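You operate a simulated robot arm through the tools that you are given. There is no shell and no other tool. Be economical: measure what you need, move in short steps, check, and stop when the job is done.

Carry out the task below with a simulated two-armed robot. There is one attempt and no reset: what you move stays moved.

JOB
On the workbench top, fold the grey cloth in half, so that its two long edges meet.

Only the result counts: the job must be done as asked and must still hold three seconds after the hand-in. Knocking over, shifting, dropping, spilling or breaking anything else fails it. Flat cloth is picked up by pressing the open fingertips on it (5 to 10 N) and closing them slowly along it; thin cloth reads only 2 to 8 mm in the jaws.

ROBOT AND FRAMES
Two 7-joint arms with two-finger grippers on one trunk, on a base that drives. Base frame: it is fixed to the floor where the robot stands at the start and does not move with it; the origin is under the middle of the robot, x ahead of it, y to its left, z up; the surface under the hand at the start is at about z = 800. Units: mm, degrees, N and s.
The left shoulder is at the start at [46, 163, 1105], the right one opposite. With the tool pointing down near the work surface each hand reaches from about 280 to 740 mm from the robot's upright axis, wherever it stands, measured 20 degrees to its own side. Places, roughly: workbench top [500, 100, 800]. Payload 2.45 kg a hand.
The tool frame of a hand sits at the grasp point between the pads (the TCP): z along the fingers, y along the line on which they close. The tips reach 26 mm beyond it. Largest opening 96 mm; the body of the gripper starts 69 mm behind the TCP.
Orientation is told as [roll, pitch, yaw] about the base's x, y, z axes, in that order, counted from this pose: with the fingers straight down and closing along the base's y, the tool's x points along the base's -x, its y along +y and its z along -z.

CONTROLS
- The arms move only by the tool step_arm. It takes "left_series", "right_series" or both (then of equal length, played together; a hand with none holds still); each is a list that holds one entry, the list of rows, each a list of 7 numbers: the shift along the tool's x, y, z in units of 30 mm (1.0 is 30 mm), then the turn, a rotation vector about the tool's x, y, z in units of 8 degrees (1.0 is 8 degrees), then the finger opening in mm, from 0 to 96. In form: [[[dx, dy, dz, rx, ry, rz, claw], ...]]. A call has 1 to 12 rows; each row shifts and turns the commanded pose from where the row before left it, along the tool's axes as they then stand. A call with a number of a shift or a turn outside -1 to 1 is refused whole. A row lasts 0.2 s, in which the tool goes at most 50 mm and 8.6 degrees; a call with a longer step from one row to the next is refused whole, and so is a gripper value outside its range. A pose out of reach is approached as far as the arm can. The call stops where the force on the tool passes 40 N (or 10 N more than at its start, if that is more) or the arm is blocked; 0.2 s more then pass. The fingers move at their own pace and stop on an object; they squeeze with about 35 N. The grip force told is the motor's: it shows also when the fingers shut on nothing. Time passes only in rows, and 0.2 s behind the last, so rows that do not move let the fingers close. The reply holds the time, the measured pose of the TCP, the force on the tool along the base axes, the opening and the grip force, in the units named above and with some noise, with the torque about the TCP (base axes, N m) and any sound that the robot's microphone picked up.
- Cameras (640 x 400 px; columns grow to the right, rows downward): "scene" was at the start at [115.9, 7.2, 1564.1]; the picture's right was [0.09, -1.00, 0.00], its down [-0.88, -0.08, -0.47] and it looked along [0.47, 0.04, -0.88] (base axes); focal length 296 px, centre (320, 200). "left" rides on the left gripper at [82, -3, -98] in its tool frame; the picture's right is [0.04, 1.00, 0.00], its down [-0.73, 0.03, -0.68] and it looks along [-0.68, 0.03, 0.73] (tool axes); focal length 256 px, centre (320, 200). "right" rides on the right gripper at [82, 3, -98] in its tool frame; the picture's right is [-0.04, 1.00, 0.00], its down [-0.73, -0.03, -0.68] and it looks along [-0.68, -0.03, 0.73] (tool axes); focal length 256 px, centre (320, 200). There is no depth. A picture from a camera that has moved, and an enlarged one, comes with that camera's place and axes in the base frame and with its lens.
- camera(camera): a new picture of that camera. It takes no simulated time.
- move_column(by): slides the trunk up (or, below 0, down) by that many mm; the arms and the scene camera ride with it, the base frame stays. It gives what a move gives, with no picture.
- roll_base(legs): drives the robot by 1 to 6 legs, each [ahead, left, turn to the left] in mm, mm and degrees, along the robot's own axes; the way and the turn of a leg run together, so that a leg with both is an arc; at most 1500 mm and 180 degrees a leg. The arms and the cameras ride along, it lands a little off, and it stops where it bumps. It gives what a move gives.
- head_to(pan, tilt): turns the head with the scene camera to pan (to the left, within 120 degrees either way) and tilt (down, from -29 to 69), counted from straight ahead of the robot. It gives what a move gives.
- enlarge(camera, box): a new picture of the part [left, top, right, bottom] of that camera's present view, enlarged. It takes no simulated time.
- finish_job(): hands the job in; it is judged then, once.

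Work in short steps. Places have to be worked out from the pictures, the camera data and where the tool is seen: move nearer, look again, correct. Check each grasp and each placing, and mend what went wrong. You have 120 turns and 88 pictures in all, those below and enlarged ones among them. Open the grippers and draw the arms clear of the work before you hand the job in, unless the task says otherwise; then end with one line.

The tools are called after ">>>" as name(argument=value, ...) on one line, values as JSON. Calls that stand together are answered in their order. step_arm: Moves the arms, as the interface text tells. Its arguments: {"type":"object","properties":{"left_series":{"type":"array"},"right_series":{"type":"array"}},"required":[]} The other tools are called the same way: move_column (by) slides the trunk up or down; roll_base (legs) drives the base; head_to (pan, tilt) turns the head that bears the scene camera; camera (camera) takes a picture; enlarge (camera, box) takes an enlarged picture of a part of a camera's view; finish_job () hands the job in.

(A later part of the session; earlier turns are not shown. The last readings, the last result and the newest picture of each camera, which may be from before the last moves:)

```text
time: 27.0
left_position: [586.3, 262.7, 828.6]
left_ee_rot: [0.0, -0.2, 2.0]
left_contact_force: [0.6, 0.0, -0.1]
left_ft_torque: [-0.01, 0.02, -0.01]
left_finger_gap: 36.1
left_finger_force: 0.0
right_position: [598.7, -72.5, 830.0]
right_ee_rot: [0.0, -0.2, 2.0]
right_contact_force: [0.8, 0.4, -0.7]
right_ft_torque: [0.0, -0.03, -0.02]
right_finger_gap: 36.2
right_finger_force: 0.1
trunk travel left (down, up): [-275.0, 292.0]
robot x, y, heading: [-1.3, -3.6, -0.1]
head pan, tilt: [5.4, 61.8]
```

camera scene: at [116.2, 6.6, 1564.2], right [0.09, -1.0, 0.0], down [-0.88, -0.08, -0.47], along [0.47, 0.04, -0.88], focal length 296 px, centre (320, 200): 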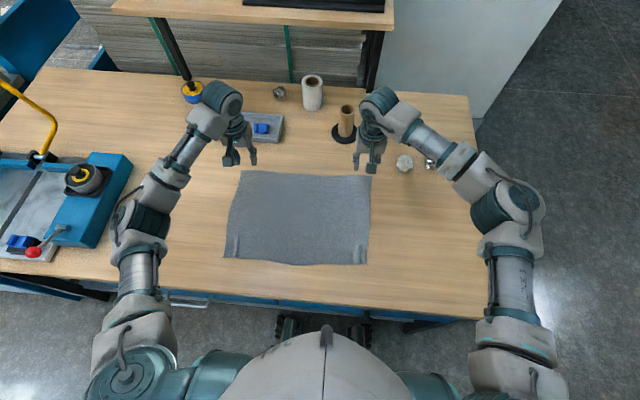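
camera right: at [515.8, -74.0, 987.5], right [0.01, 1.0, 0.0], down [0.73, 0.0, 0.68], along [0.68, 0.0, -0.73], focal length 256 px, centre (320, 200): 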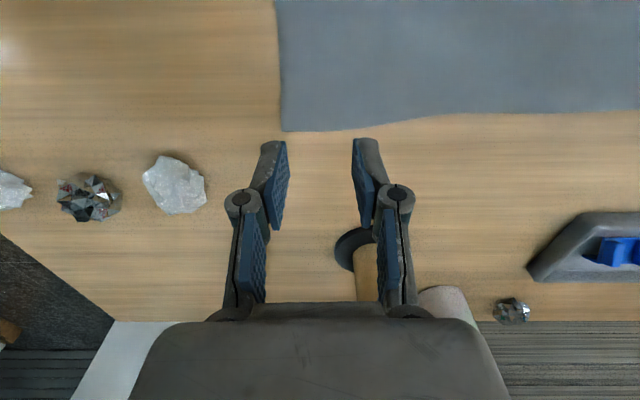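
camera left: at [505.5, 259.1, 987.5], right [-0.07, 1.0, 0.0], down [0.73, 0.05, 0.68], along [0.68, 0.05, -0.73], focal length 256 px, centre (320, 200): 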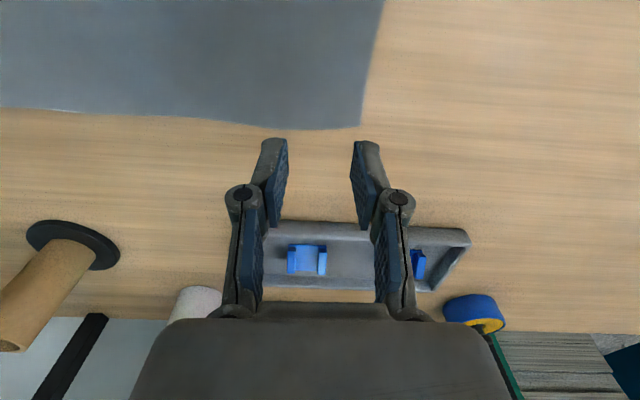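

No contact force yet, so I'm pressing in small increments.

>>> step_arm(left_series=[[[0, 0, 0.07, 0, 0, 0, 36], [0, 0, 0, 0, 0, 0, 36]]], right_series=[[[0, 0, 0.1, 0, 0, 0, 36], [0, 0, 0, 0, 0, 0, 36]]])

```text
time: 27.6
left_position: [584.6, 262.7, 828.1]
left_ee_rot: [-0.1, -0.2, 1.9]
left_contact_force: [-0.3, 0.9, 0.8]
left_ft_torque: [-0.03, 0.03, 0.02]
left_finger_gap: 35.9
left_finger_force: 0.1
right_position: [598.4, -73.1, 827.8]
right_ee_rot: [0.0, -0.2, 1.9]
right_contact_force: [-0.9, 0.0, 2.4]
right_ft_torque: [-0.05, 0.03, 0.01]
right_finger_gap: 35.7
right_finger_force: 0.1
trunk travel left (down, up): [-275.0, 292.0]
robot x, y, heading: [-0.6, -1.5, 0.3]
head pan, tilt: [5.4, 61.8]
```

Contact is just starting on both hands. I'm pressing slightly more.

>>> step_arm(left_series=[[[0, 0, 0.045, 0, 0, 0, 36], [0, 0, 0, 0, 0, 0, 36]]], right_series=[[[0, 0, 0.035, 0, 0, 0, 36], [0, 0, 0, 0, 0, 0, 36]]])

```text
time: 28.2
left_position: [585.0, 263.1, 827.1]
left_ee_rot: [0.0, -0.1, 2.1]
left_contact_force: [1.9, -0.7, 4.5]
left_ft_torque: [0.1, -0.02, -0.03]
left_finger_gap: 36.1
left_finger_force: 0.0
right_position: [597.7, -74.1, 826.7]
right_ee_rot: [0.0, -0.3, 1.9]
right_contact_force: [2.3, 0.2, 8.9]
right_ft_torque: [-0.08, -0.08, 0.01]
right_finger_gap: 36.6
right_finger_force: 0.3
trunk travel left (down, up): [-275.0, 292.0]
robot x, y, heading: [-0.5, 0.0, 0.1]
head pan, tilt: [5.4, 61.8]
```

The forces are 4.5 and 9 N. I'm nudging the left down a touch and closing slowly to 20.

>>> step_arm(left_series=[[[0, 0, 0.015, 0, 0, 0, 34], [0, 0, 0, 0, 0, 0, 32], [0, 0, 0, 0, 0, 0, 30], [0, 0, 0, 0, 0, 0, 28], [0, 0, 0, 0, 0, 0, 26], [0, 0, 0, 0, 0, 0, 24], [0, 0, 0, 0, 0, 0, 22], [0, 0, 0, 0, 0, 0, 20]]], right_series=[[[0, 0, 0, 0, 0, 0, 34], [0, 0, 0, 0, 0, 0, 32], [0, 0, 0, 0, 0, 0, 30], [0, 0, 0, 0, 0, 0, 28], [0, 0, 0, 0, 0, 0, 26], [0, 0, 0, 0, 0, 0, 24], [0, 0, 0, 0, 0, 0, 22], [0, 0, 0, 0, 0, 0, 20]]])

```text
time: 30.0
left_position: [584.0, 261.5, 827.0]
left_ee_rot: [-0.1, -0.3, 2.0]
left_contact_force: [0.4, -1.7, 10.6]
left_ft_torque: [-0.13, -0.04, 0.02]
left_finger_gap: 20.8
left_finger_force: 0.0
right_position: [597.2, -72.8, 827.9]
right_ee_rot: [0.0, -0.2, 1.9]
right_contact_force: [-0.2, 3.1, 19.1]
right_ft_torque: [0.25, -0.01, 0.03]
right_finger_gap: 21.1
right_finger_force: 0.5
trunk travel left (down, up): [-275.0, 292.0]
robot x, y, heading: [-0.1, 1.5, -0.1]
head pan, tilt: [5.4, 61.8]
```

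Forces are similar to the last successful grasp. I'm easing the right slightly and finishing the close.

>>> step_arm(left_series=[[[0, 0, 0, 0, 0, 0, 18], [0, 0, 0, 0, 0, 0, 16], [0, 0, 0, 0, 0, 0, 14], [0, 0, 0, 0, 0, 0, 12], [0, 0, 0, 0, 0, 0, 10], [0, 0, 0, 0, 0, 0, 8], [0, 0, 0, 0, 0, 0, 6], [0, 0, 0, 0, 0, 0, 4], [0, 0, 0, 0, 0, 0, 2], [0, 0, 0, 0, 0, 0, 0], [0, 0, 0, 0, 0, 0, 0]]], right_series=[[[0, 0, -0.015, 0, 0, 0, 18], [0, 0, 0, 0, 0, 0, 16], [0, 0, 0, 0, 0, 0, 14], [0, 0, 0, 0, 0, 0, 12], [0, 0, 0, 0, 0, 0, 10], [0, 0, 0, 0, 0, 0, 8], [0, 0, 0, 0, 0, 0, 6], [0, 0, 0, 0, 0, 0, 4], [0, 0, 0, 0, 0, 0, 2], [0, 0, 0, 0, 0, 0, 0], [0, 0, 0, 0, 0, 0, 0]]])

>>> camera(camera="left")

>>> camera(camera="right")

```text
time: 32.4
left_position: [586.1, 261.7, 826.4]
left_ee_rot: [0.0, -0.2, 1.9]
left_contact_force: [-0.5, -6.5, 8.1]
left_ft_torque: [-0.29, -0.01, 0.06]
left_finger_gap: 1.6
left_finger_force: 30.0
right_position: [596.2, -73.0, 826.4]
right_ee_rot: [-0.1, -0.3, 2.0]
right_contact_force: [0.2, 6.7, 5.9]
right_ft_torque: [0.09, -0.01, -0.04]
right_finger_gap: 3.4
right_finger_force: 34.4
trunk travel left (down, up): [-275.0, 292.0]
robot x, y, heading: [-1.8, -1.5, -0.1]
head pan, tilt: [5.4, 61.8]
```

```text
54 pictures are left
camera left: at [505.0, 257.4, 924.4], right [-0.07, 1.0, 0.0], down [0.73, 0.06, 0.68], along [0.68, 0.05, -0.73], focal length 256 px, centre (320, 200)
```

left: 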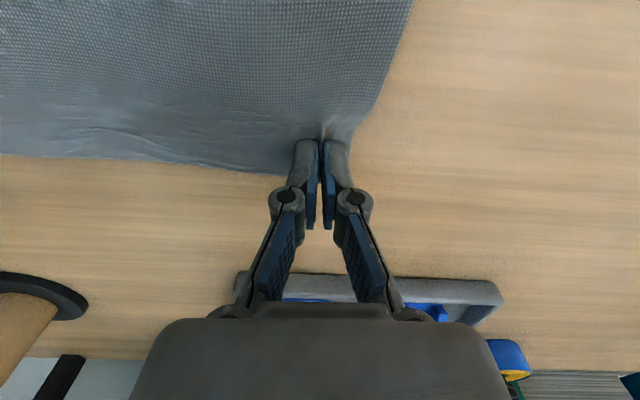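

```text
53 pictures are left
camera right: at [514.8, -73.6, 924.1], right [0.01, 1.0, 0.0], down [0.73, 0.0, 0.68], along [0.68, 0.0, -0.73], focal length 256 px, centre (320, 200)
```

right: 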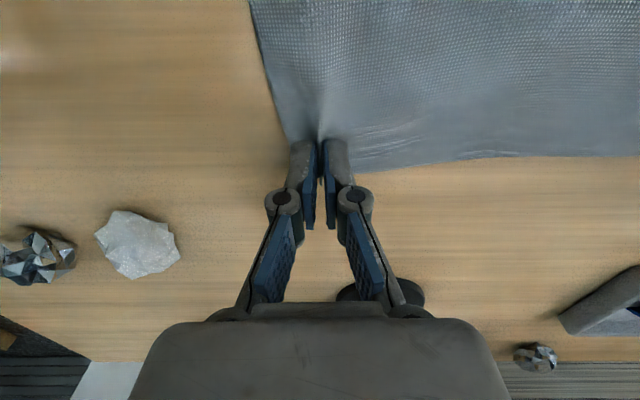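

Both grips look like they hold cloth, though the left is marginal at 1.6 mm. I'm lifting 30 mm to test.

>>> step_arm(left_series=[[[0.05, 0, -0.2, 0, 0, 0, 0], [0.1, 0, -0.3, 0, 0, 0, 0], [0.1, 0, -0.3, 0, 0, 0, 0], [0.1, 0, -0.3, 0, 0, 0, 0], [0, 0, 0, 0, 0, 0, 0]]], right_series=[[[0.05, 0, -0.2, 0, 0, 0, 0], [0.1, 0, -0.3, 0, 0, 0, 0], [0.1, 0, -0.3, 0, 0, 0, 0], [0.1, 0, -0.3, 0, 0, 0, 0], [0, 0, 0, 0, 0, 0, 0]]])

>>> camera(camera="left")

>>> camera(camera="right")

```text
time: 33.6
left_position: [575.8, 261.4, 858.5]
left_ee_rot: [0.0, -0.2, 1.9]
left_contact_force: [0.9, -7.4, 0.4]
left_ft_torque: [-0.16, 0.02, 0.03]
left_finger_gap: 2.2
left_finger_force: 32.5
right_position: [586.8, -74.0, 858.4]
right_ee_rot: [0.0, -0.1, 1.9]
right_contact_force: [1.0, 6.9, -0.3]
right_ft_torque: [0.17, -0.01, -0.03]
right_finger_gap: 1.2
right_finger_force: 30.3
trunk travel left (down, up): [-275.0, 292.0]
robot x, y, heading: [-0.9, 2.7, -0.0]
head pan, tilt: [5.4, 61.8]
```

```text
52 pictures are left
camera left: at [495.4, 257.1, 956.5], right [-0.07, 1.0, 0.0], down [0.73, 0.06, 0.68], along [0.68, 0.05, -0.73], focal length 256 px, centre (320, 200)
```

left: 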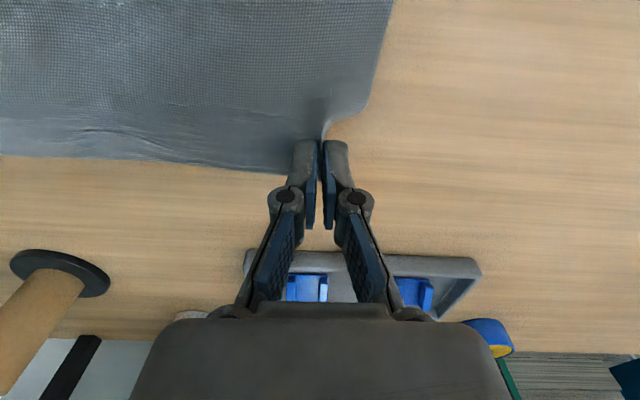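

```text
51 pictures are left
camera right: at [505.9, -74.3, 955.7], right [0.01, 1.0, 0.0], down [0.73, 0.0, 0.68], along [0.68, 0.0, -0.73], focal length 256 px, centre (320, 200)
```

right: 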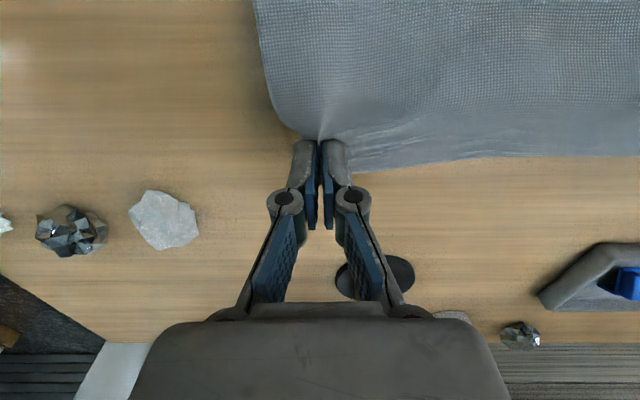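

The cloth is taut between the hands (about 7 N along y) and may slip. I'm moving both hands 8 mm inward to relieve it.

>>> step_arm(left_series=[[[0, -0.15, 0, 0, 0, 0, 0], [0, -0.15, 0, 0, 0, 0, 0], [0, 0, 0, 0, 0, 0, 0]]], right_series=[[[0, 0.15, 0, 0, 0, 0, 0], [0, 0.15, 0, 0, 0, 0, 0], [0, 0, 0, 0, 0, 0, 0]]])

>>> enlarge(camera="right", box=[240, 80, 400, 180])

>>> enlarge(camera="left", box=[240, 80, 400, 180])

```text
time: 34.4
left_position: [576.5, 254.0, 858.2]
left_ee_rot: [0.0, -0.2, 2.1]
left_contact_force: [0.4, 0.4, 0.7]
left_ft_torque: [-0.25, -0.02, 0.0]
left_finger_gap: 3.5
left_finger_force: 37.4
right_position: [587.0, -64.6, 859.0]
right_ee_rot: [-0.1, -0.2, 1.9]
right_contact_force: [-0.7, -0.3, 4.1]
right_ft_torque: [0.05, -0.02, 0.01]
right_finger_gap: 3.6
right_finger_force: 31.2
trunk travel left (down, up): [-275.0, 292.0]
robot x, y, heading: [0.6, -0.0, -0.1]
head pan, tilt: [5.4, 61.8]
```

```text
4.00 times, centred on (320, 130) of right
camera zoom: at [505.4, -65.2, 956.1], right [0.01, 1.0, 0.0], down [0.73, 0.0, 0.68], along [0.68, -0.01, -0.73], focal length 1024 px, centre (320, 480)
```

zoom: 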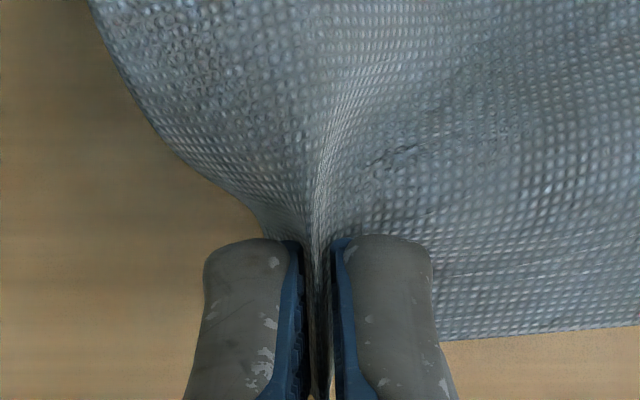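

```text
4.00 times, centred on (320, 130) of left
camera zoom: at [495.6, 248.9, 956.4], right [-0.08, 1.0, 0.0], down [0.73, 0.06, 0.68], along [0.68, 0.05, -0.73], focal length 1024 px, centre (320, 480)
```

zoom: 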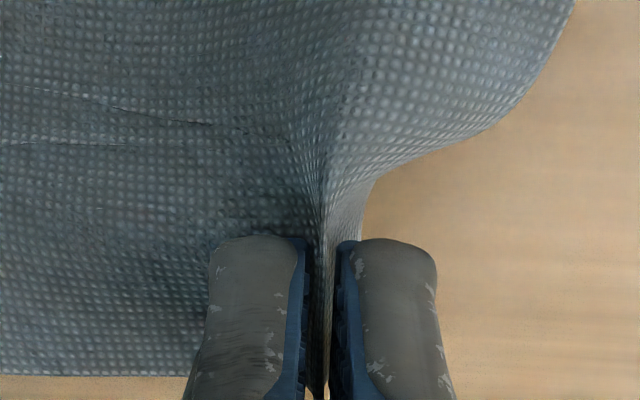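

Both corners are now held securely with the tension gone. I'm raising the edge inward along an arc.

>>> step_arm(left_series=[[[0.3, 0, -0.4, 0, 0, 0, 0], [0.4, 0, -0.5, 0, 0, 0, 0], [0.4, 0, -0.5, 0, 0, 0, 0], [0.4, 0, -0.5, 0, 0, 0, 0], [0.3, 0, -0.4, 0, 0, 0, 0], [0, 0, 0, 0, 0, 0, 0]]], right_series=[[[0.3, 0, -0.4, 0, 0, 0, 0], [0.4, 0, -0.5, 0, 0, 0, 0], [0.4, 0, -0.5, 0, 0, 0, 0], [0.4, 0, -0.5, 0, 0, 0, 0], [0.3, 0, -0.4, 0, 0, 0, 0], [0, 0, 0, 0, 0, 0, 0]]])

>>> camera(camera="scene")

```text
time: 35.8
left_position: [521.5, 251.2, 928.4]
left_ee_rot: [-0.1, -0.2, 2.0]
left_contact_force: [0.2, 0.0, -2.1]
left_ft_torque: [0.03, -0.01, -0.03]
left_finger_gap: 4.4
left_finger_force: 37.0
right_position: [532.9, -67.1, 927.0]
right_ee_rot: [-0.1, -0.2, 1.9]
right_contact_force: [0.0, 0.2, -1.1]
right_ft_torque: [-0.01, 0.0, -0.02]
right_finger_gap: 4.2
right_finger_force: 34.2
trunk travel left (down, up): [-275.0, 292.0]
robot x, y, heading: [0.3, 2.4, -0.0]
head pan, tilt: [5.4, 61.8]
```

```text
48 pictures are left
camera scene: at [116.7, 6.7, 1564.0], right [0.09, -1.0, 0.0], down [-0.88, -0.08, -0.47], along [0.47, 0.04, -0.88], focal length 296 px, centre (320, 200)
```

scene: 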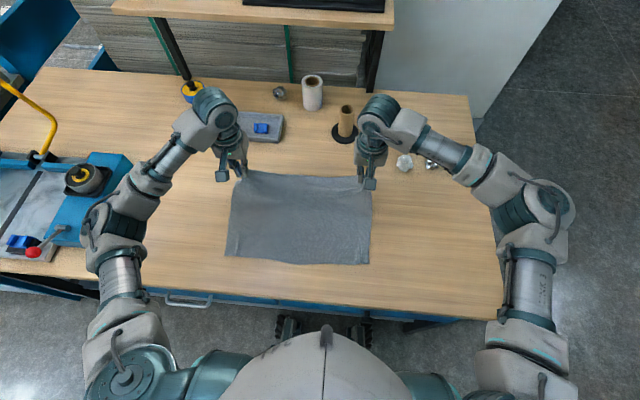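

The near edge has stayed put. I'm tilting the hands forward 40° first.

>>> step_arm(left_series=[[[0, 0, 0, 0, -1, 0, 0], [0, 0, 0, 0, -1, 0, 0], [0, 0, 0, 0, -1, 0, 0], [0, 0, 0, 0, -1, 0, 0], [0, 0, 0, 0, -1, 0, 0]]], right_series=[[[0, 0, 0, 0, -1, 0, 0], [0, 0, 0, 0, -1, 0, 0], [0, 0, 0, 0, -1, 0, 0], [0, 0, 0, 0, -1, 0, 0], [0, 0, 0, 0, -1, 0, 0]]])

```text
time: 37.0
left_position: [520.8, 254.2, 927.8]
left_ee_rot: [-0.1, -40.4, 2.0]
left_contact_force: [-0.3, -0.3, 0.7]
left_ft_torque: [0.03, 0.0, 0.07]
left_finger_gap: 3.7
left_finger_force: 30.2
right_position: [533.2, -66.5, 928.1]
right_ee_rot: [0.0, -40.4, 2.0]
right_contact_force: [-1.4, 1.6, 1.6]
right_ft_torque: [0.0, 0.03, 0.05]
right_finger_gap: 0.9
right_finger_force: 28.6
trunk travel left (down, up): [-275.0, 292.0]
robot x, y, heading: [-2.8, 0.7, -0.1]
head pan, tilt: [5.4, 61.8]
```

The right gap reads 0.9 mm, so I'm checking whether the grip still holds.

>>> camera(camera="right")

>>> camera(camera="left")

>>> enlarge(camera="scene", box=[200, 120, 400, 280])

```text
47 pictures are left
camera right: at [406.6, -67.8, 949.7], right [0.0, 1.0, 0.03], down [0.12, -0.03, 0.99], along [0.99, 0.01, -0.12], focal length 256 px, centre (320, 200)
```

right: 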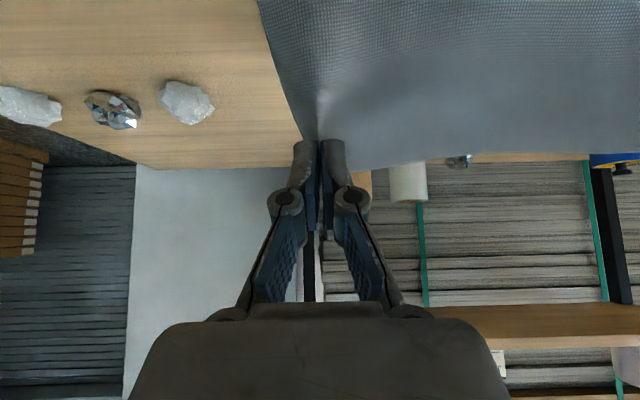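

```text
46 pictures are left
camera left: at [397.0, 245.9, 950.0], right [-0.07, 1.0, -0.03], down [0.12, 0.03, 0.99], along [0.99, 0.06, -0.12], focal length 256 px, centre (320, 200)
```

left: 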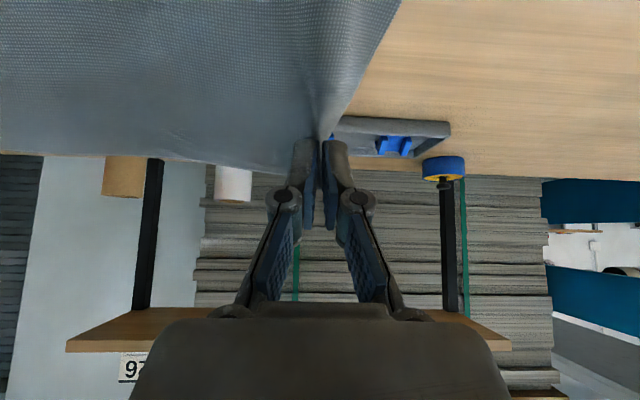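

```text
2.50 times, centred on (300, 200) of scene
camera zoom: at [114.0, 7.1, 1564.3], right [0.09, -1.0, 0.0], down [-0.88, -0.08, -0.47], along [0.47, 0.04, -0.88], focal length 739 px, centre (370, 200)
```

zoom: 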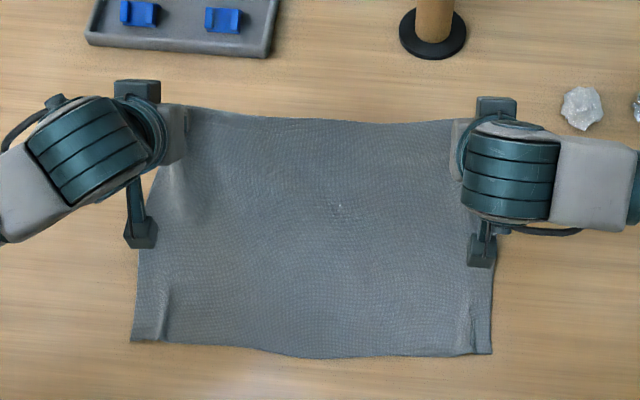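

Both corners still hold and the cloth drapes smoothly back. I'm tilting 24° more.

>>> step_arm(left_series=[[[0, 0, 0, 0, -0.7, 0, 0], [0, 0, 0, 0, -0.7, 0, 0], [0, 0, 0, 0, -0.8, 0, 0], [0, 0, 0, 0, -0.8, 0, 0]]], right_series=[[[0, 0, 0, 0, -0.7, 0, 0], [0, 0, 0, 0, -0.7, 0, 0], [0, 0, 0, 0, -0.8, 0, 0], [0, 0, 0, 0, -0.8, 0, 0]]])

```text
time: 38.0
left_position: [521.4, 251.9, 928.3]
left_ee_rot: [-0.3, -64.3, 2.1]
left_contact_force: [7.6, -1.8, -7.5]
left_ft_torque: [-0.11, 0.06, -0.21]
left_finger_gap: 4.1
left_finger_force: 30.3
right_position: [531.1, -64.8, 929.1]
right_ee_rot: [-0.1, -64.4, 2.1]
right_contact_force: [0.0, -0.3, -0.5]
right_ft_torque: [0.03, 0.0, 0.0]
right_finger_gap: 3.5
right_finger_force: 37.8
trunk travel left (down, up): [-275.0, 292.0]
robot x, y, heading: [-2.4, -0.5, 0.3]
head pan, tilt: [5.4, 61.8]
```

The left hand shows about 10 N of force, so I'm looking before driving.

>>> camera(camera="left")

>>> camera(camera="scene")

```text
44 pictures are left
camera left: at [398.9, 245.8, 897.0], right [-0.05, 1.0, -0.04], down [-0.29, 0.02, 0.96], along [0.95, 0.06, 0.29], focal length 256 px, centre (320, 200)
```

left: 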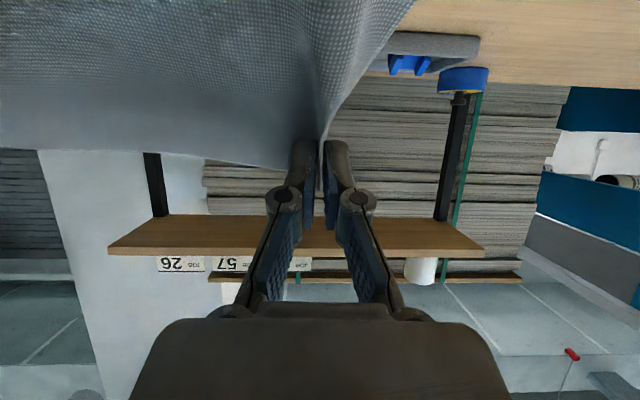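

```text
43 pictures are left
camera scene: at [113.5, 7.1, 1564.3], right [0.09, -1.0, 0.0], down [-0.88, -0.08, -0.47], along [0.47, 0.04, -0.88], focal length 296 px, centre (320, 200)
```

scene: 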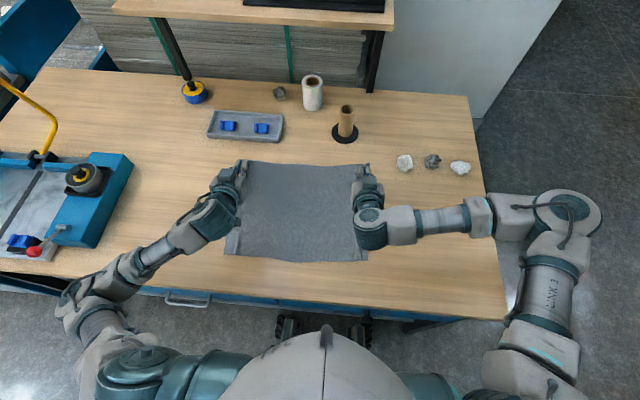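

The cloth ramp is fairly taut and close to the wrist, so moving back will slacken it. I'm driving the base back 80 mm.

>>> roll_base(legs=[[-80, 0, 0]])

>>> camera(camera="scene")

>>> camera(camera="left")

>>> camera(camera="right")

```text
time: 39.1
left_position: [441.0, 252.2, 928.1]
left_ee_rot: [-0.2, -64.2, 2.1]
left_contact_force: [-0.9, -0.2, 1.2]
left_ft_torque: [-0.01, 0.0, 0.05]
left_finger_gap: 3.4
left_finger_force: 29.9
right_position: [451.0, -64.6, 929.1]
right_ee_rot: [-0.1, -64.2, 2.1]
right_contact_force: [-1.8, 1.3, 1.1]
right_ft_torque: [0.02, 0.01, 0.02]
right_finger_gap: 3.0
right_finger_force: 30.0
trunk travel left (down, up): [-275.0, 292.0]
robot x, y, heading: [-80.2, 0.2, 0.2]
head pan, tilt: [5.4, 61.8]
```

```text
42 pictures are left
camera scene: at [33.0, 7.5, 1564.3], right [0.09, -1.0, 0.0], down [-0.88, -0.08, -0.47], along [0.47, 0.04, -0.88], focal length 296 px, centre (320, 200)
```

scene: 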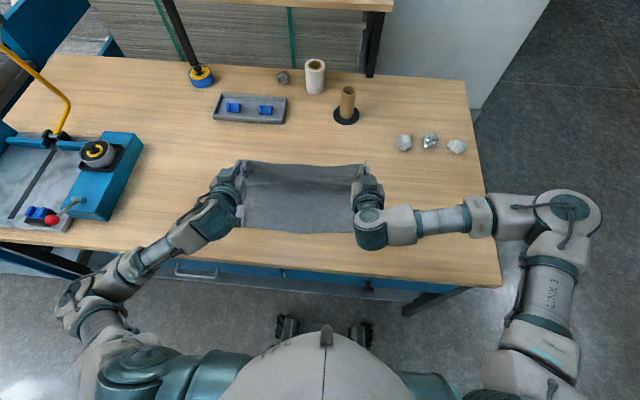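

```text
41 pictures are left
camera left: at [318.0, 245.8, 897.5], right [-0.05, 1.0, -0.04], down [-0.29, 0.02, 0.96], along [0.95, 0.06, 0.29], focal length 256 px, centre (320, 200)
```

left: 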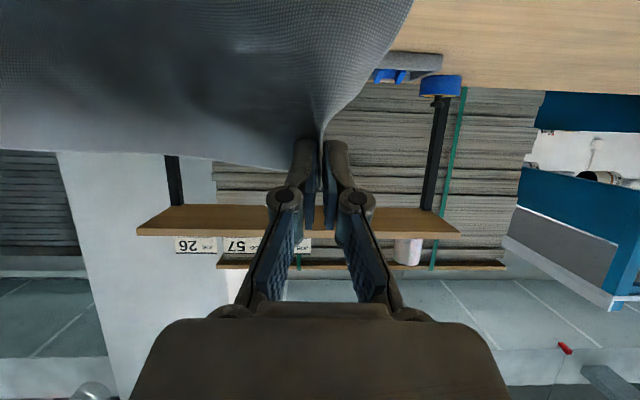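

```text
40 pictures are left
camera right: at [327.1, -67.8, 897.1], right [-0.02, 1.0, 0.04], down [-0.29, -0.04, 0.96], along [0.96, 0.01, 0.29], focal length 256 px, centre (320, 200)
```

right: 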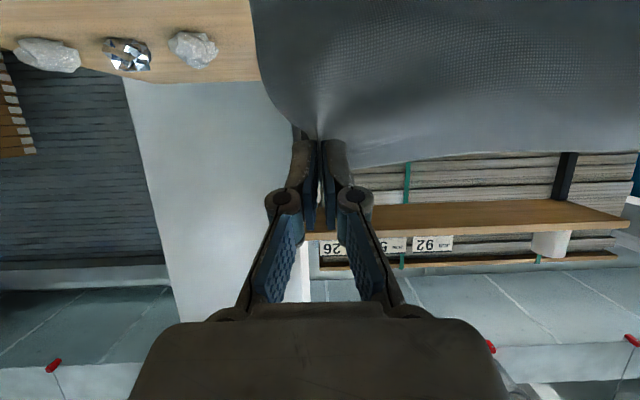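

The cloth exits downward from the fingers as wanted. I'm raising the trunk 30 mm for wrist clearance before tilting further.

>>> move_column(by=30)

>>> step_arm(left_series=[[[0, 0, 0, 0, -0.7, 0, 0], [0, 0, 0, 0, -0.8, 0, 0], [0, 0, 0, 0, -0.8, 0, 0], [0, 0, 0, 0, -0.8, 0, 0]]], right_series=[[[0, 0, 0, 0, -0.7, 0, 0], [0, 0, 0, 0, -0.8, 0, 0], [0, 0, 0, 0, -0.8, 0, 0], [0, 0, 0, 0, -0.8, 0, 0]]])

```text
time: 39.8
left_position: [438.7, 250.6, 958.9]
left_ee_rot: [0.0, -64.3, 2.0]
left_contact_force: [3.7, -0.3, -1.1]
left_ft_torque: [-0.02, 0.09, 0.0]
left_finger_gap: 4.3
left_finger_force: 28.4
right_position: [450.9, -67.7, 959.3]
right_ee_rot: [0.0, -64.3, 2.0]
right_contact_force: [0.1, 1.0, 0.1]
right_ft_torque: [-0.03, -0.06, -0.01]
right_finger_gap: 1.9
right_finger_force: 29.4
trunk travel left (down, up): [-305.0, 262.0]
robot x, y, heading: [-82.7, -0.7, -0.0]
head pan, tilt: [5.4, 61.8]
```

```text
time: 40.8
left_position: [439.3, 250.2, 961.1]
left_ee_rot: [7.4, -89.4, -5.5]
left_contact_force: [0.9, -0.2, 0.9]
left_ft_torque: [0.0, 0.0, 0.03]
left_finger_gap: 1.8
left_finger_force: 28.1
right_position: [440.1, -43.5, 975.0]
right_ee_rot: [2.6, -89.1, -0.9]
right_contact_force: [-1.9, -0.2, 0.2]
right_ft_torque: [0.01, -0.01, 0.16]
right_finger_gap: 0.8
right_finger_force: 29.0
right hand out of reach, approached as far as the arm can: row 3, 4
trunk travel left (down, up): [-305.0, 262.0]
robot x, y, heading: [-78.3, -2.5, 0.1]
head pan, tilt: [5.4, 61.8]
```

The fingers are now horizontal, and the right hand drifted 24 mm inward. I'm checking the grips.

>>> camera(camera="scene")

>>> camera(camera="right")

```text
39 pictures are left
camera scene: at [15.8, 5.9, 1594.8], right [0.09, -1.0, 0.0], down [-0.88, -0.08, -0.47], along [0.47, 0.04, -0.88], focal length 296 px, centre (320, 200)
```

scene: 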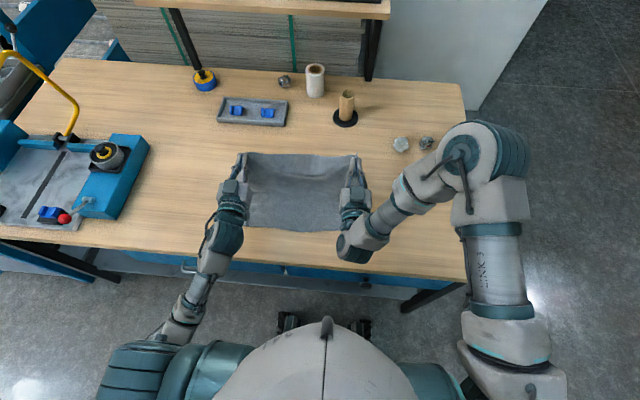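

```text
38 pictures are left
camera right: at [340.6, -43.4, 894.9], right [-0.03, 1.0, 0.04], down [-0.67, -0.05, 0.74], along [0.74, -0.01, 0.67], focal length 256 px, centre (320, 200)
```

right: 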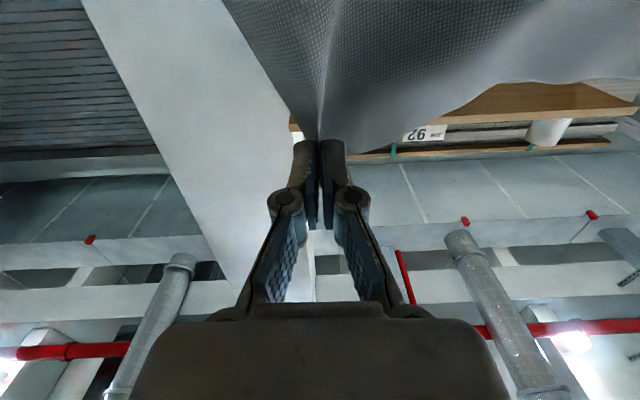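

The corners are still gripped and the cloth hangs straight down from the fingers. Before carrying it back, I'm easing the tilt to about 75°, lowering about 60 mm and re-squaring the right hand.

>>> step_arm(left_series=[[[0, 0, 0, 0, 0.85, 0, 0], [0, 0, 0, 0, 0.85, 0, 0], [0.64, 0, 0.17, 0, 0, 0, 0], [0.64, 0, 0.17, 0, 0, 0, 0], [0.64, 0, 0.17, 0, 0, 0, 0]]], right_series=[[[0, 0, 0, 0, 0.85, 0, 0], [0, 0, 0, 0, 0.85, 0, 0], [0.77, -0.27, 0.34, 0, 0, 0, 0], [0.77, -0.27, 0.34, 0, 0, 0, 0], [0.77, -0.27, 0.34, 0, 0, 0, 0]]])

```text
time: 42.0
left_position: [438.9, 252.4, 899.5]
left_ee_rot: [0.0, -75.6, 2.1]
left_contact_force: [1.6, -2.2, -0.6]
left_ft_torque: [0.05, 0.01, 0.11]
left_finger_gap: 5.1
left_finger_force: 35.6
right_position: [451.5, -52.1, 908.2]
right_ee_rot: [-0.4, -75.4, 2.1]
right_contact_force: [-0.7, 6.0, -1.1]
right_ft_torque: [0.1, -0.07, 0.32]
right_finger_gap: 2.1
right_finger_force: 29.2
right hand out of reach, approached as far as the arm can: row 5
trunk travel left (down, up): [-305.0, 262.0]
robot x, y, heading: [-80.0, -2.2, -0.0]
head pan, tilt: [5.4, 61.8]
```

Both grips hold, with the right a bit reach-limited. I'm driving the base back 75 mm, which carries the edge toward the near side.

>>> roll_base(legs=[[-75, 0, 0]])

>>> camera(camera="scene")

>>> camera(camera="left")

>>> camera(camera="right")

```text
time: 43.0
left_position: [362.8, 251.7, 900.9]
left_ee_rot: [-0.3, -75.6, 2.2]
left_contact_force: [-0.5, -3.6, -0.2]
left_ft_torque: [-0.07, -0.02, -0.11]
left_finger_gap: 2.2
left_finger_force: 29.0
right_position: [376.5, -53.4, 907.4]
right_ee_rot: [-0.5, -75.5, 2.2]
right_contact_force: [-2.2, 2.1, 0.1]
right_ft_torque: [-0.01, 0.06, 0.05]
right_finger_gap: 1.1
right_finger_force: 30.3
trunk travel left (down, up): [-305.0, 262.0]
robot x, y, heading: [-154.5, -1.5, -0.0]
head pan, tilt: [5.4, 61.8]
```

```text
37 pictures are left
camera scene: at [-59.0, 7.4, 1594.7], right [0.09, -1.0, 0.0], down [-0.88, -0.08, -0.47], along [0.47, 0.04, -0.88], focal length 296 px, centre (320, 200)
```

scene: 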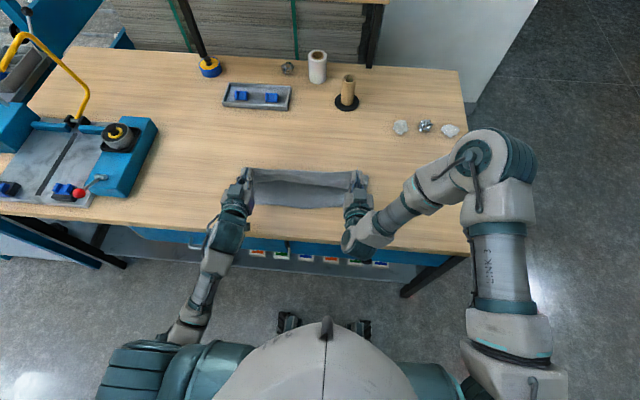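

```text
36 pictures are left
camera left: at [249.3, 245.9, 845.3], right [-0.04, 1.0, -0.04], down [-0.48, 0.01, 0.88], along [0.88, 0.06, 0.47], focal length 256 px, centre (320, 200)
```

left: 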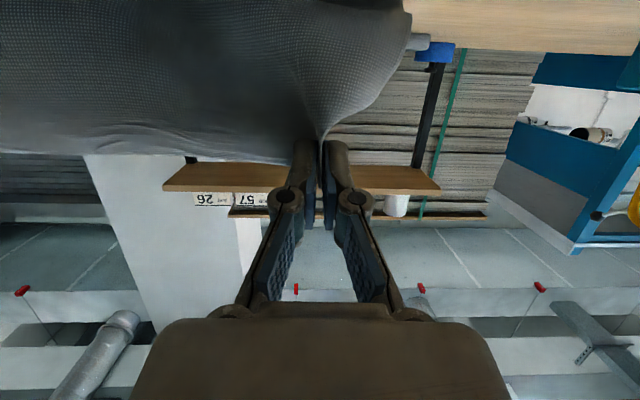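

```text
35 pictures are left
camera right: at [259.7, -54.1, 853.0], right [-0.02, 1.0, 0.04], down [-0.47, -0.04, 0.88], along [0.88, 0.0, 0.47], focal length 256 px, centre (320, 200)
```

right: 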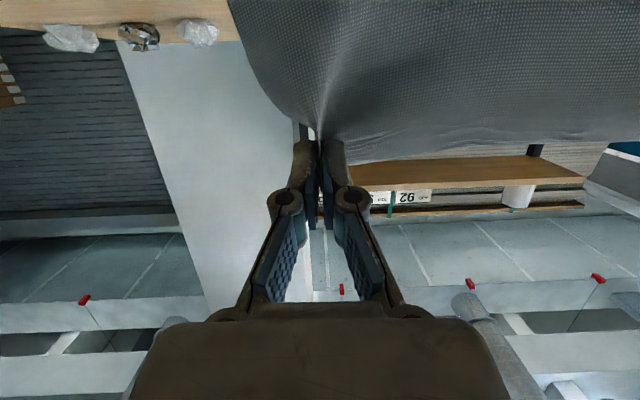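

The edge is nearly above the near edge. I'm enlarging the view to check the cloth's shape.

>>> enlarge(camera="scene", box=[210, 140, 400, 260])

```text
3.33 times, centred on (305, 200) of scene
camera zoom: at [-59.0, 7.4, 1594.7], right [0.09, -1.0, 0.0], down [-0.88, -0.08, -0.47], along [0.47, 0.04, -0.88], focal length 986 px, centre (370, 200)
```

zoom: 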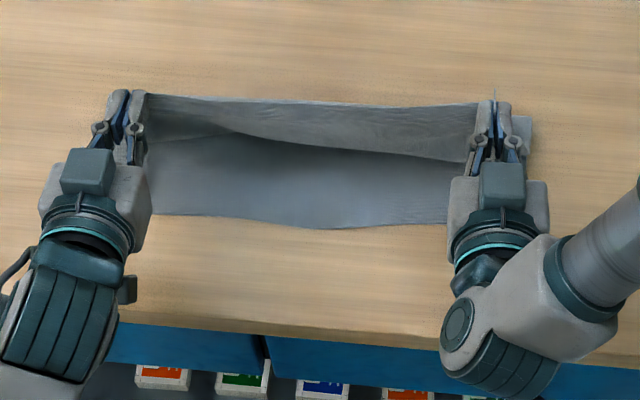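

The middle of the edge has already tipped over toward me. I'm lowering about 20 mm and moving slightly nearer.

>>> step_arm(left_series=[[[0.37, 0, -0.11, 0, 0, 0, 0], [0.37, 0, -0.11, 0, 0, 0, 0], [0, 0, 0, 0, 0, 0, 0]]], right_series=[[[0.44, 0, -0.09, 0, 0, 0, 0], [0.44, 0, -0.09, 0, 0, 0, 0], [0, 0, 0, 0, 0, 0, 0]]])

>>> enlarge(camera="scene", box=[210, 140, 400, 260])

```text
time: 43.9
left_position: [351.1, 252.3, 881.7]
left_ee_rot: [-0.2, -75.6, 2.2]
left_contact_force: [2.7, -0.7, 0.3]
left_ft_torque: [-0.02, 0.0, -0.09]
left_finger_gap: 3.4
left_finger_force: 30.3
right_position: [361.0, -46.5, 888.7]
right_ee_rot: [-0.7, -75.6, 2.1]
right_contact_force: [0.1, 0.7, -0.2]
right_ft_torque: [0.03, -0.04, 0.05]
right_finger_gap: 2.9
right_finger_force: 29.2
right hand out of reach, approached as far as the arm can: row 2
trunk travel left (down, up): [-305.0, 262.0]
robot x, y, heading: [-155.7, -1.7, 0.1]
head pan, tilt: [5.4, 61.8]
```

```text
3.33 times, centred on (305, 200) of scene
camera zoom: at [-58.2, 7.5, 1594.7], right [0.09, -1.0, 0.0], down [-0.88, -0.08, -0.47], along [0.47, 0.04, -0.88], focal length 986 px, centre (370, 200)
```

zoom: 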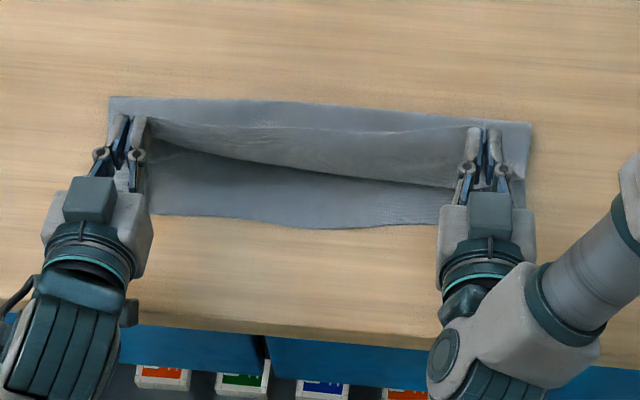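

The fold line sits at x≈456, right on the midline. To regain reach for the right hand and square the corners in y, I'm raising the arms 25 mm while spreading the hands, then lowering with the trunk.

>>> step_arm(left_series=[[[-0.4, 0, -0.11, 0, 0, 0, 0], [-0.4, 0.1, -0.11, 0, 0, 0, 0], [0, 0.1, 0, 0, 0, 0, 0]]], right_series=[[[-0.4, 0, -0.11, 0, 0, 0, 0], [-0.4, -0.25, -0.11, 0, 0, 0, 0], [0, -0.25, 0, 0, 0, 0, 0]]])

>>> move_column(by=-30)

>>> enlarge(camera="scene", box=[210, 140, 400, 260])

```text
time: 44.6
left_position: [348.1, 256.3, 906.7]
left_ee_rot: [-1.0, -75.8, 2.7]
left_contact_force: [0.6, -14.8, -0.3]
left_ft_torque: [-0.2, -0.01, -0.37]
left_finger_gap: 2.1
left_finger_force: 32.8
right_position: [360.0, -59.1, 913.7]
right_ee_rot: [0.0, -75.5, 1.8]
right_contact_force: [-0.6, 14.6, -0.7]
right_ft_torque: [0.18, 0.0, 0.36]
right_finger_gap: 2.3
right_finger_force: 32.7
trunk travel left (down, up): [-305.0, 262.0]
robot x, y, heading: [-153.7, -2.1, 0.3]
head pan, tilt: [5.4, 61.8]
```

```text
time: 45.4
left_position: [347.0, 257.2, 877.8]
left_ee_rot: [-0.2, -75.9, 2.1]
left_contact_force: [0.7, -16.7, 1.0]
left_ft_torque: [-0.24, 0.02, -0.4]
left_finger_gap: 3.4
left_finger_force: 32.6
right_position: [359.9, -61.8, 884.7]
right_ee_rot: [-0.3, -75.7, 2.0]
right_contact_force: [-1.0, 17.3, -0.9]
right_ft_torque: [0.24, 0.04, 0.35]
right_finger_gap: 3.4
right_finger_force: 31.6
trunk travel left (down, up): [-275.0, 292.0]
robot x, y, heading: [-155.7, 1.1, 0.0]
head pan, tilt: [5.4, 61.8]
```

```text
3.33 times, centred on (305, 200) of scene
camera zoom: at [-41.9, 6.6, 1564.4], right [0.09, -1.0, 0.0], down [-0.88, -0.08, -0.47], along [0.47, 0.04, -0.88], focal length 986 px, centre (370, 200)
```

zoom: 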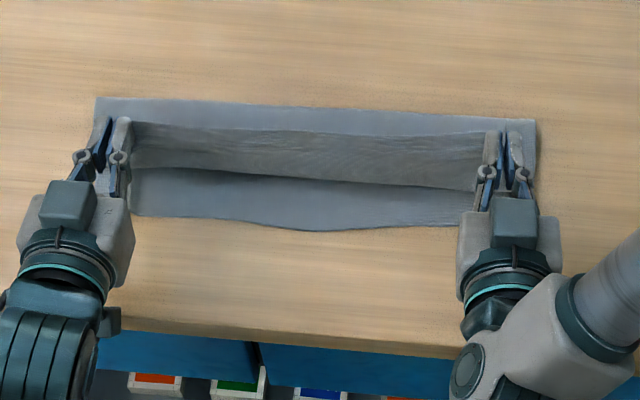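

The edge is now straight, taut and directly above the near edge at about 60 mm height. I'm relaxing the y-tension, then opening while withdrawing toward me so the edge is drawn over the near edge.

>>> step_arm(left_series=[[[0, -0.1, 0, 0, 0, 0, 0], [0, 0, 0, 0, 0, 0, 0], [0, 0, -0.2, 0, 0, 0, 8], [0, 0, -0.5, 0, 0, 0, 24], [0, 0, -0.8, 0, 0, 0, 40], [0, 0, -0.8, 0, 0, 0, 40], [0, 0, 0, 0, 0, 0, 40]]], right_series=[[[0, 0.1, 0, 0, 0, 0, 0], [0, 0, 0, 0, 0, 0, 0], [0, 0, -0.2, 0, 0, 0, 8], [0, 0, -0.5, 0, 0, 0, 24], [0, 0, -0.8, 0, 0, 0, 40], [0, 0, -0.8, 0, 0, 0, 40], [0, 0, 0, 0, 0, 0, 40]]])

>>> enlarge(camera="scene", box=[210, 140, 400, 260])

```text
time: 47.0
left_position: [291.6, 252.5, 886.5]
left_ee_rot: [-0.1, -75.7, 2.1]
left_contact_force: [0.4, 0.5, -0.7]
left_ft_torque: [0.02, 0.0, -0.01]
left_finger_gap: 40.0
left_finger_force: 0.1
left hand out of reach, approached as far as the arm can: row 6
right_position: [293.2, -60.4, 901.3]
right_ee_rot: [-0.4, -75.6, 2.0]
right_contact_force: [0.1, 0.0, 0.1]
right_ft_torque: [-0.01, -0.01, 0.01]
right_finger_gap: 40.2
right_finger_force: 0.1
trunk travel left (down, up): [-275.0, 292.0]
robot x, y, heading: [-157.0, -1.6, -0.0]
head pan, tilt: [5.4, 61.8]
```

```text
3.33 times, centred on (305, 200) of scene
camera zoom: at [-41.2, 6.6, 1564.2], right [0.09, -1.0, 0.0], down [-0.88, -0.08, -0.47], along [0.47, 0.04, -0.88], focal length 986 px, centre (370, 200)
```

zoom: 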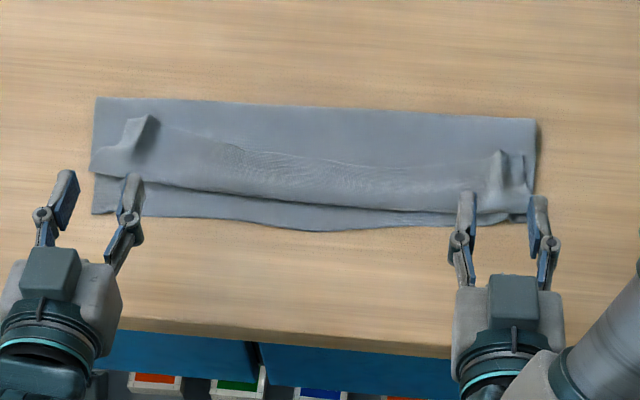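

The cloth is folded, but the upper edge lies about 35 mm short at left and 10 mm at right, with a hump to pull out. I'm raising the trunk and returning the hands to fingers-down to inspect.

>>> move_column(by=60)

>>> step_arm(left_series=[[[0, 0, 0, 0, 1, 0, 40], [0, 0, 0, 0, 1, 0, 40], [0, 0, 0, 0, 1, 0, 40], [0, 0, 0, 0, 1, 0, 40], [0, 0, 0, 0, 1, 0, 40], [0, 0, 0, 0, 1, 0, 40], [0, 0, 0, 0, 1, 0, 40], [0, 0, 0, 0, 1, 0, 40], [0, 0, 0, 0, 1, 0, 40], [0, 0, 0, 0, 0.45, 0, 40]]], right_series=[[[0, 0, 0, 0, 1, 0, 40], [0, 0, 0, 0, 1, 0, 40], [0, 0, 0, 0, 1, 0, 40], [0, 0, 0, 0, 1, 0, 40], [0, 0, 0, 0, 1, 0, 40], [0, 0, 0, 0, 1, 0, 40], [0, 0, 0, 0, 1, 0, 40], [0, 0, 0, 0, 1, 0, 40], [0, 0, 0, 0, 1, 0, 40], [0, 0, 0, 0, 0.45, 0, 40]]])

>>> camera(camera="left")

>>> camera(camera="right")

```text
time: 48.0
left_position: [292.1, 252.1, 946.0]
left_ee_rot: [-0.2, -75.6, 2.2]
left_contact_force: [-0.3, -0.7, -0.1]
left_ft_torque: [0.0, -0.01, 0.02]
left_finger_gap: 40.0
left_finger_force: 0.0
right_position: [292.9, -61.3, 961.4]
right_ee_rot: [-0.4, -75.4, 2.0]
right_contact_force: [0.4, -0.3, 0.2]
right_ft_torque: [0.01, 0.03, -0.03]
right_finger_gap: 40.1
right_finger_force: 0.1
trunk travel left (down, up): [-335.0, 232.0]
robot x, y, heading: [-155.3, -0.6, -0.3]
head pan, tilt: [5.4, 61.8]
```

```text
time: 50.2
left_position: [290.9, 253.5, 946.5]
left_ee_rot: [0.0, 0.0, 2.0]
left_contact_force: [0.2, -0.2, -0.3]
left_ft_torque: [0.01, 0.01, 0.02]
left_finger_gap: 39.9
left_finger_force: 0.1
right_position: [292.9, -59.5, 961.2]
right_ee_rot: [-0.2, 0.1, 1.7]
right_contact_force: [0.0, -0.9, 0.2]
right_ft_torque: [-0.02, 0.0, -0.01]
right_finger_gap: 39.7
right_finger_force: 0.1
trunk travel left (down, up): [-335.0, 232.0]
robot x, y, heading: [-156.8, 0.9, -0.3]
head pan, tilt: [5.4, 61.8]
```

```text
30 pictures are left
camera left: at [210.6, 248.1, 1044.6], right [-0.08, 1.0, 0.0], down [0.73, 0.06, 0.68], along [0.68, 0.05, -0.73], focal length 256 px, centre (320, 200)
```

left: 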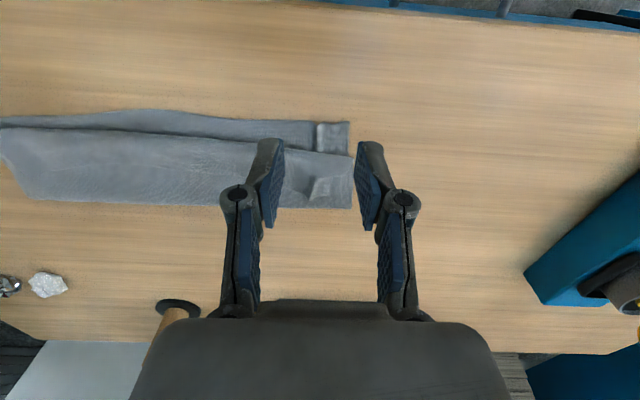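

```text
29 pictures are left
camera right: at [212.4, -60.5, 1059.5], right [0.01, 1.0, 0.0], down [0.74, -0.01, 0.68], along [0.68, -0.01, -0.74], focal length 256 px, centre (320, 200)
```

right: 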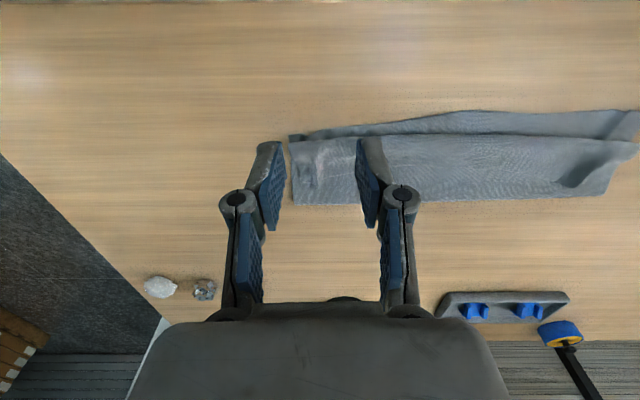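

The left side is short by about 40 mm and the right by about 10 mm. I'm enlarging to see whether the edge is curled or just humped.

>>> enlarge(camera="left", box=[200, 90, 380, 220])

>>> enlarge(camera="right", box=[270, 90, 450, 220])

>>> enlarge(camera="scene", box=[220, 140, 390, 250])

```text
3.08 times, centred on (290, 155) of left
camera zoom: at [210.6, 248.1, 1044.6], right [-0.08, 1.0, 0.0], down [0.73, 0.06, 0.68], along [0.68, 0.05, -0.73], focal length 788 px, centre (412, 338)
```

zoom: 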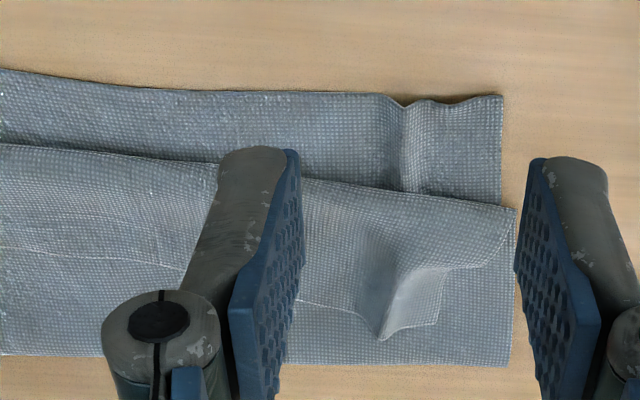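

```text
3.08 times, centred on (360, 155) of right
camera zoom: at [212.4, -60.5, 1059.5], right [0.01, 1.0, 0.0], down [0.74, -0.01, 0.68], along [0.68, -0.01, -0.74], focal length 788 px, centre (197, 338)
```

zoom: 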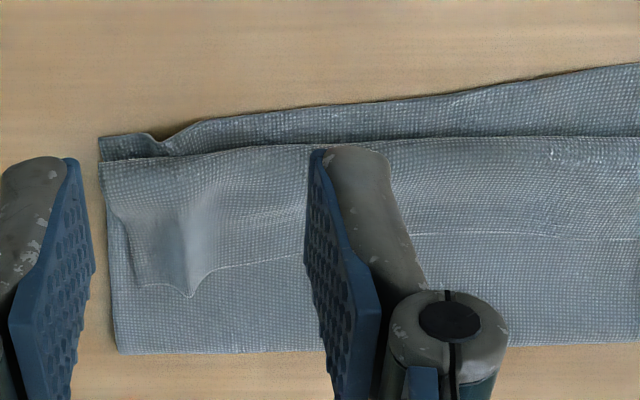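

```text
3.64 times, centred on (305, 195) of scene
camera zoom: at [-70.2, 6.9, 1624.8], right [0.09, -1.0, 0.0], down [-0.88, -0.08, -0.47], along [0.47, 0.04, -0.88], focal length 1075 px, centre (374, 218)
```

zoom: 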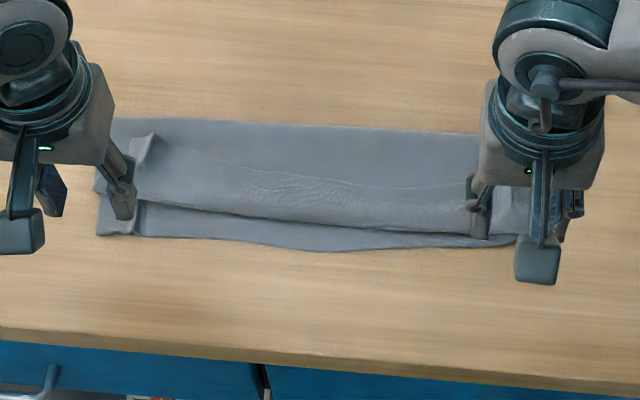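

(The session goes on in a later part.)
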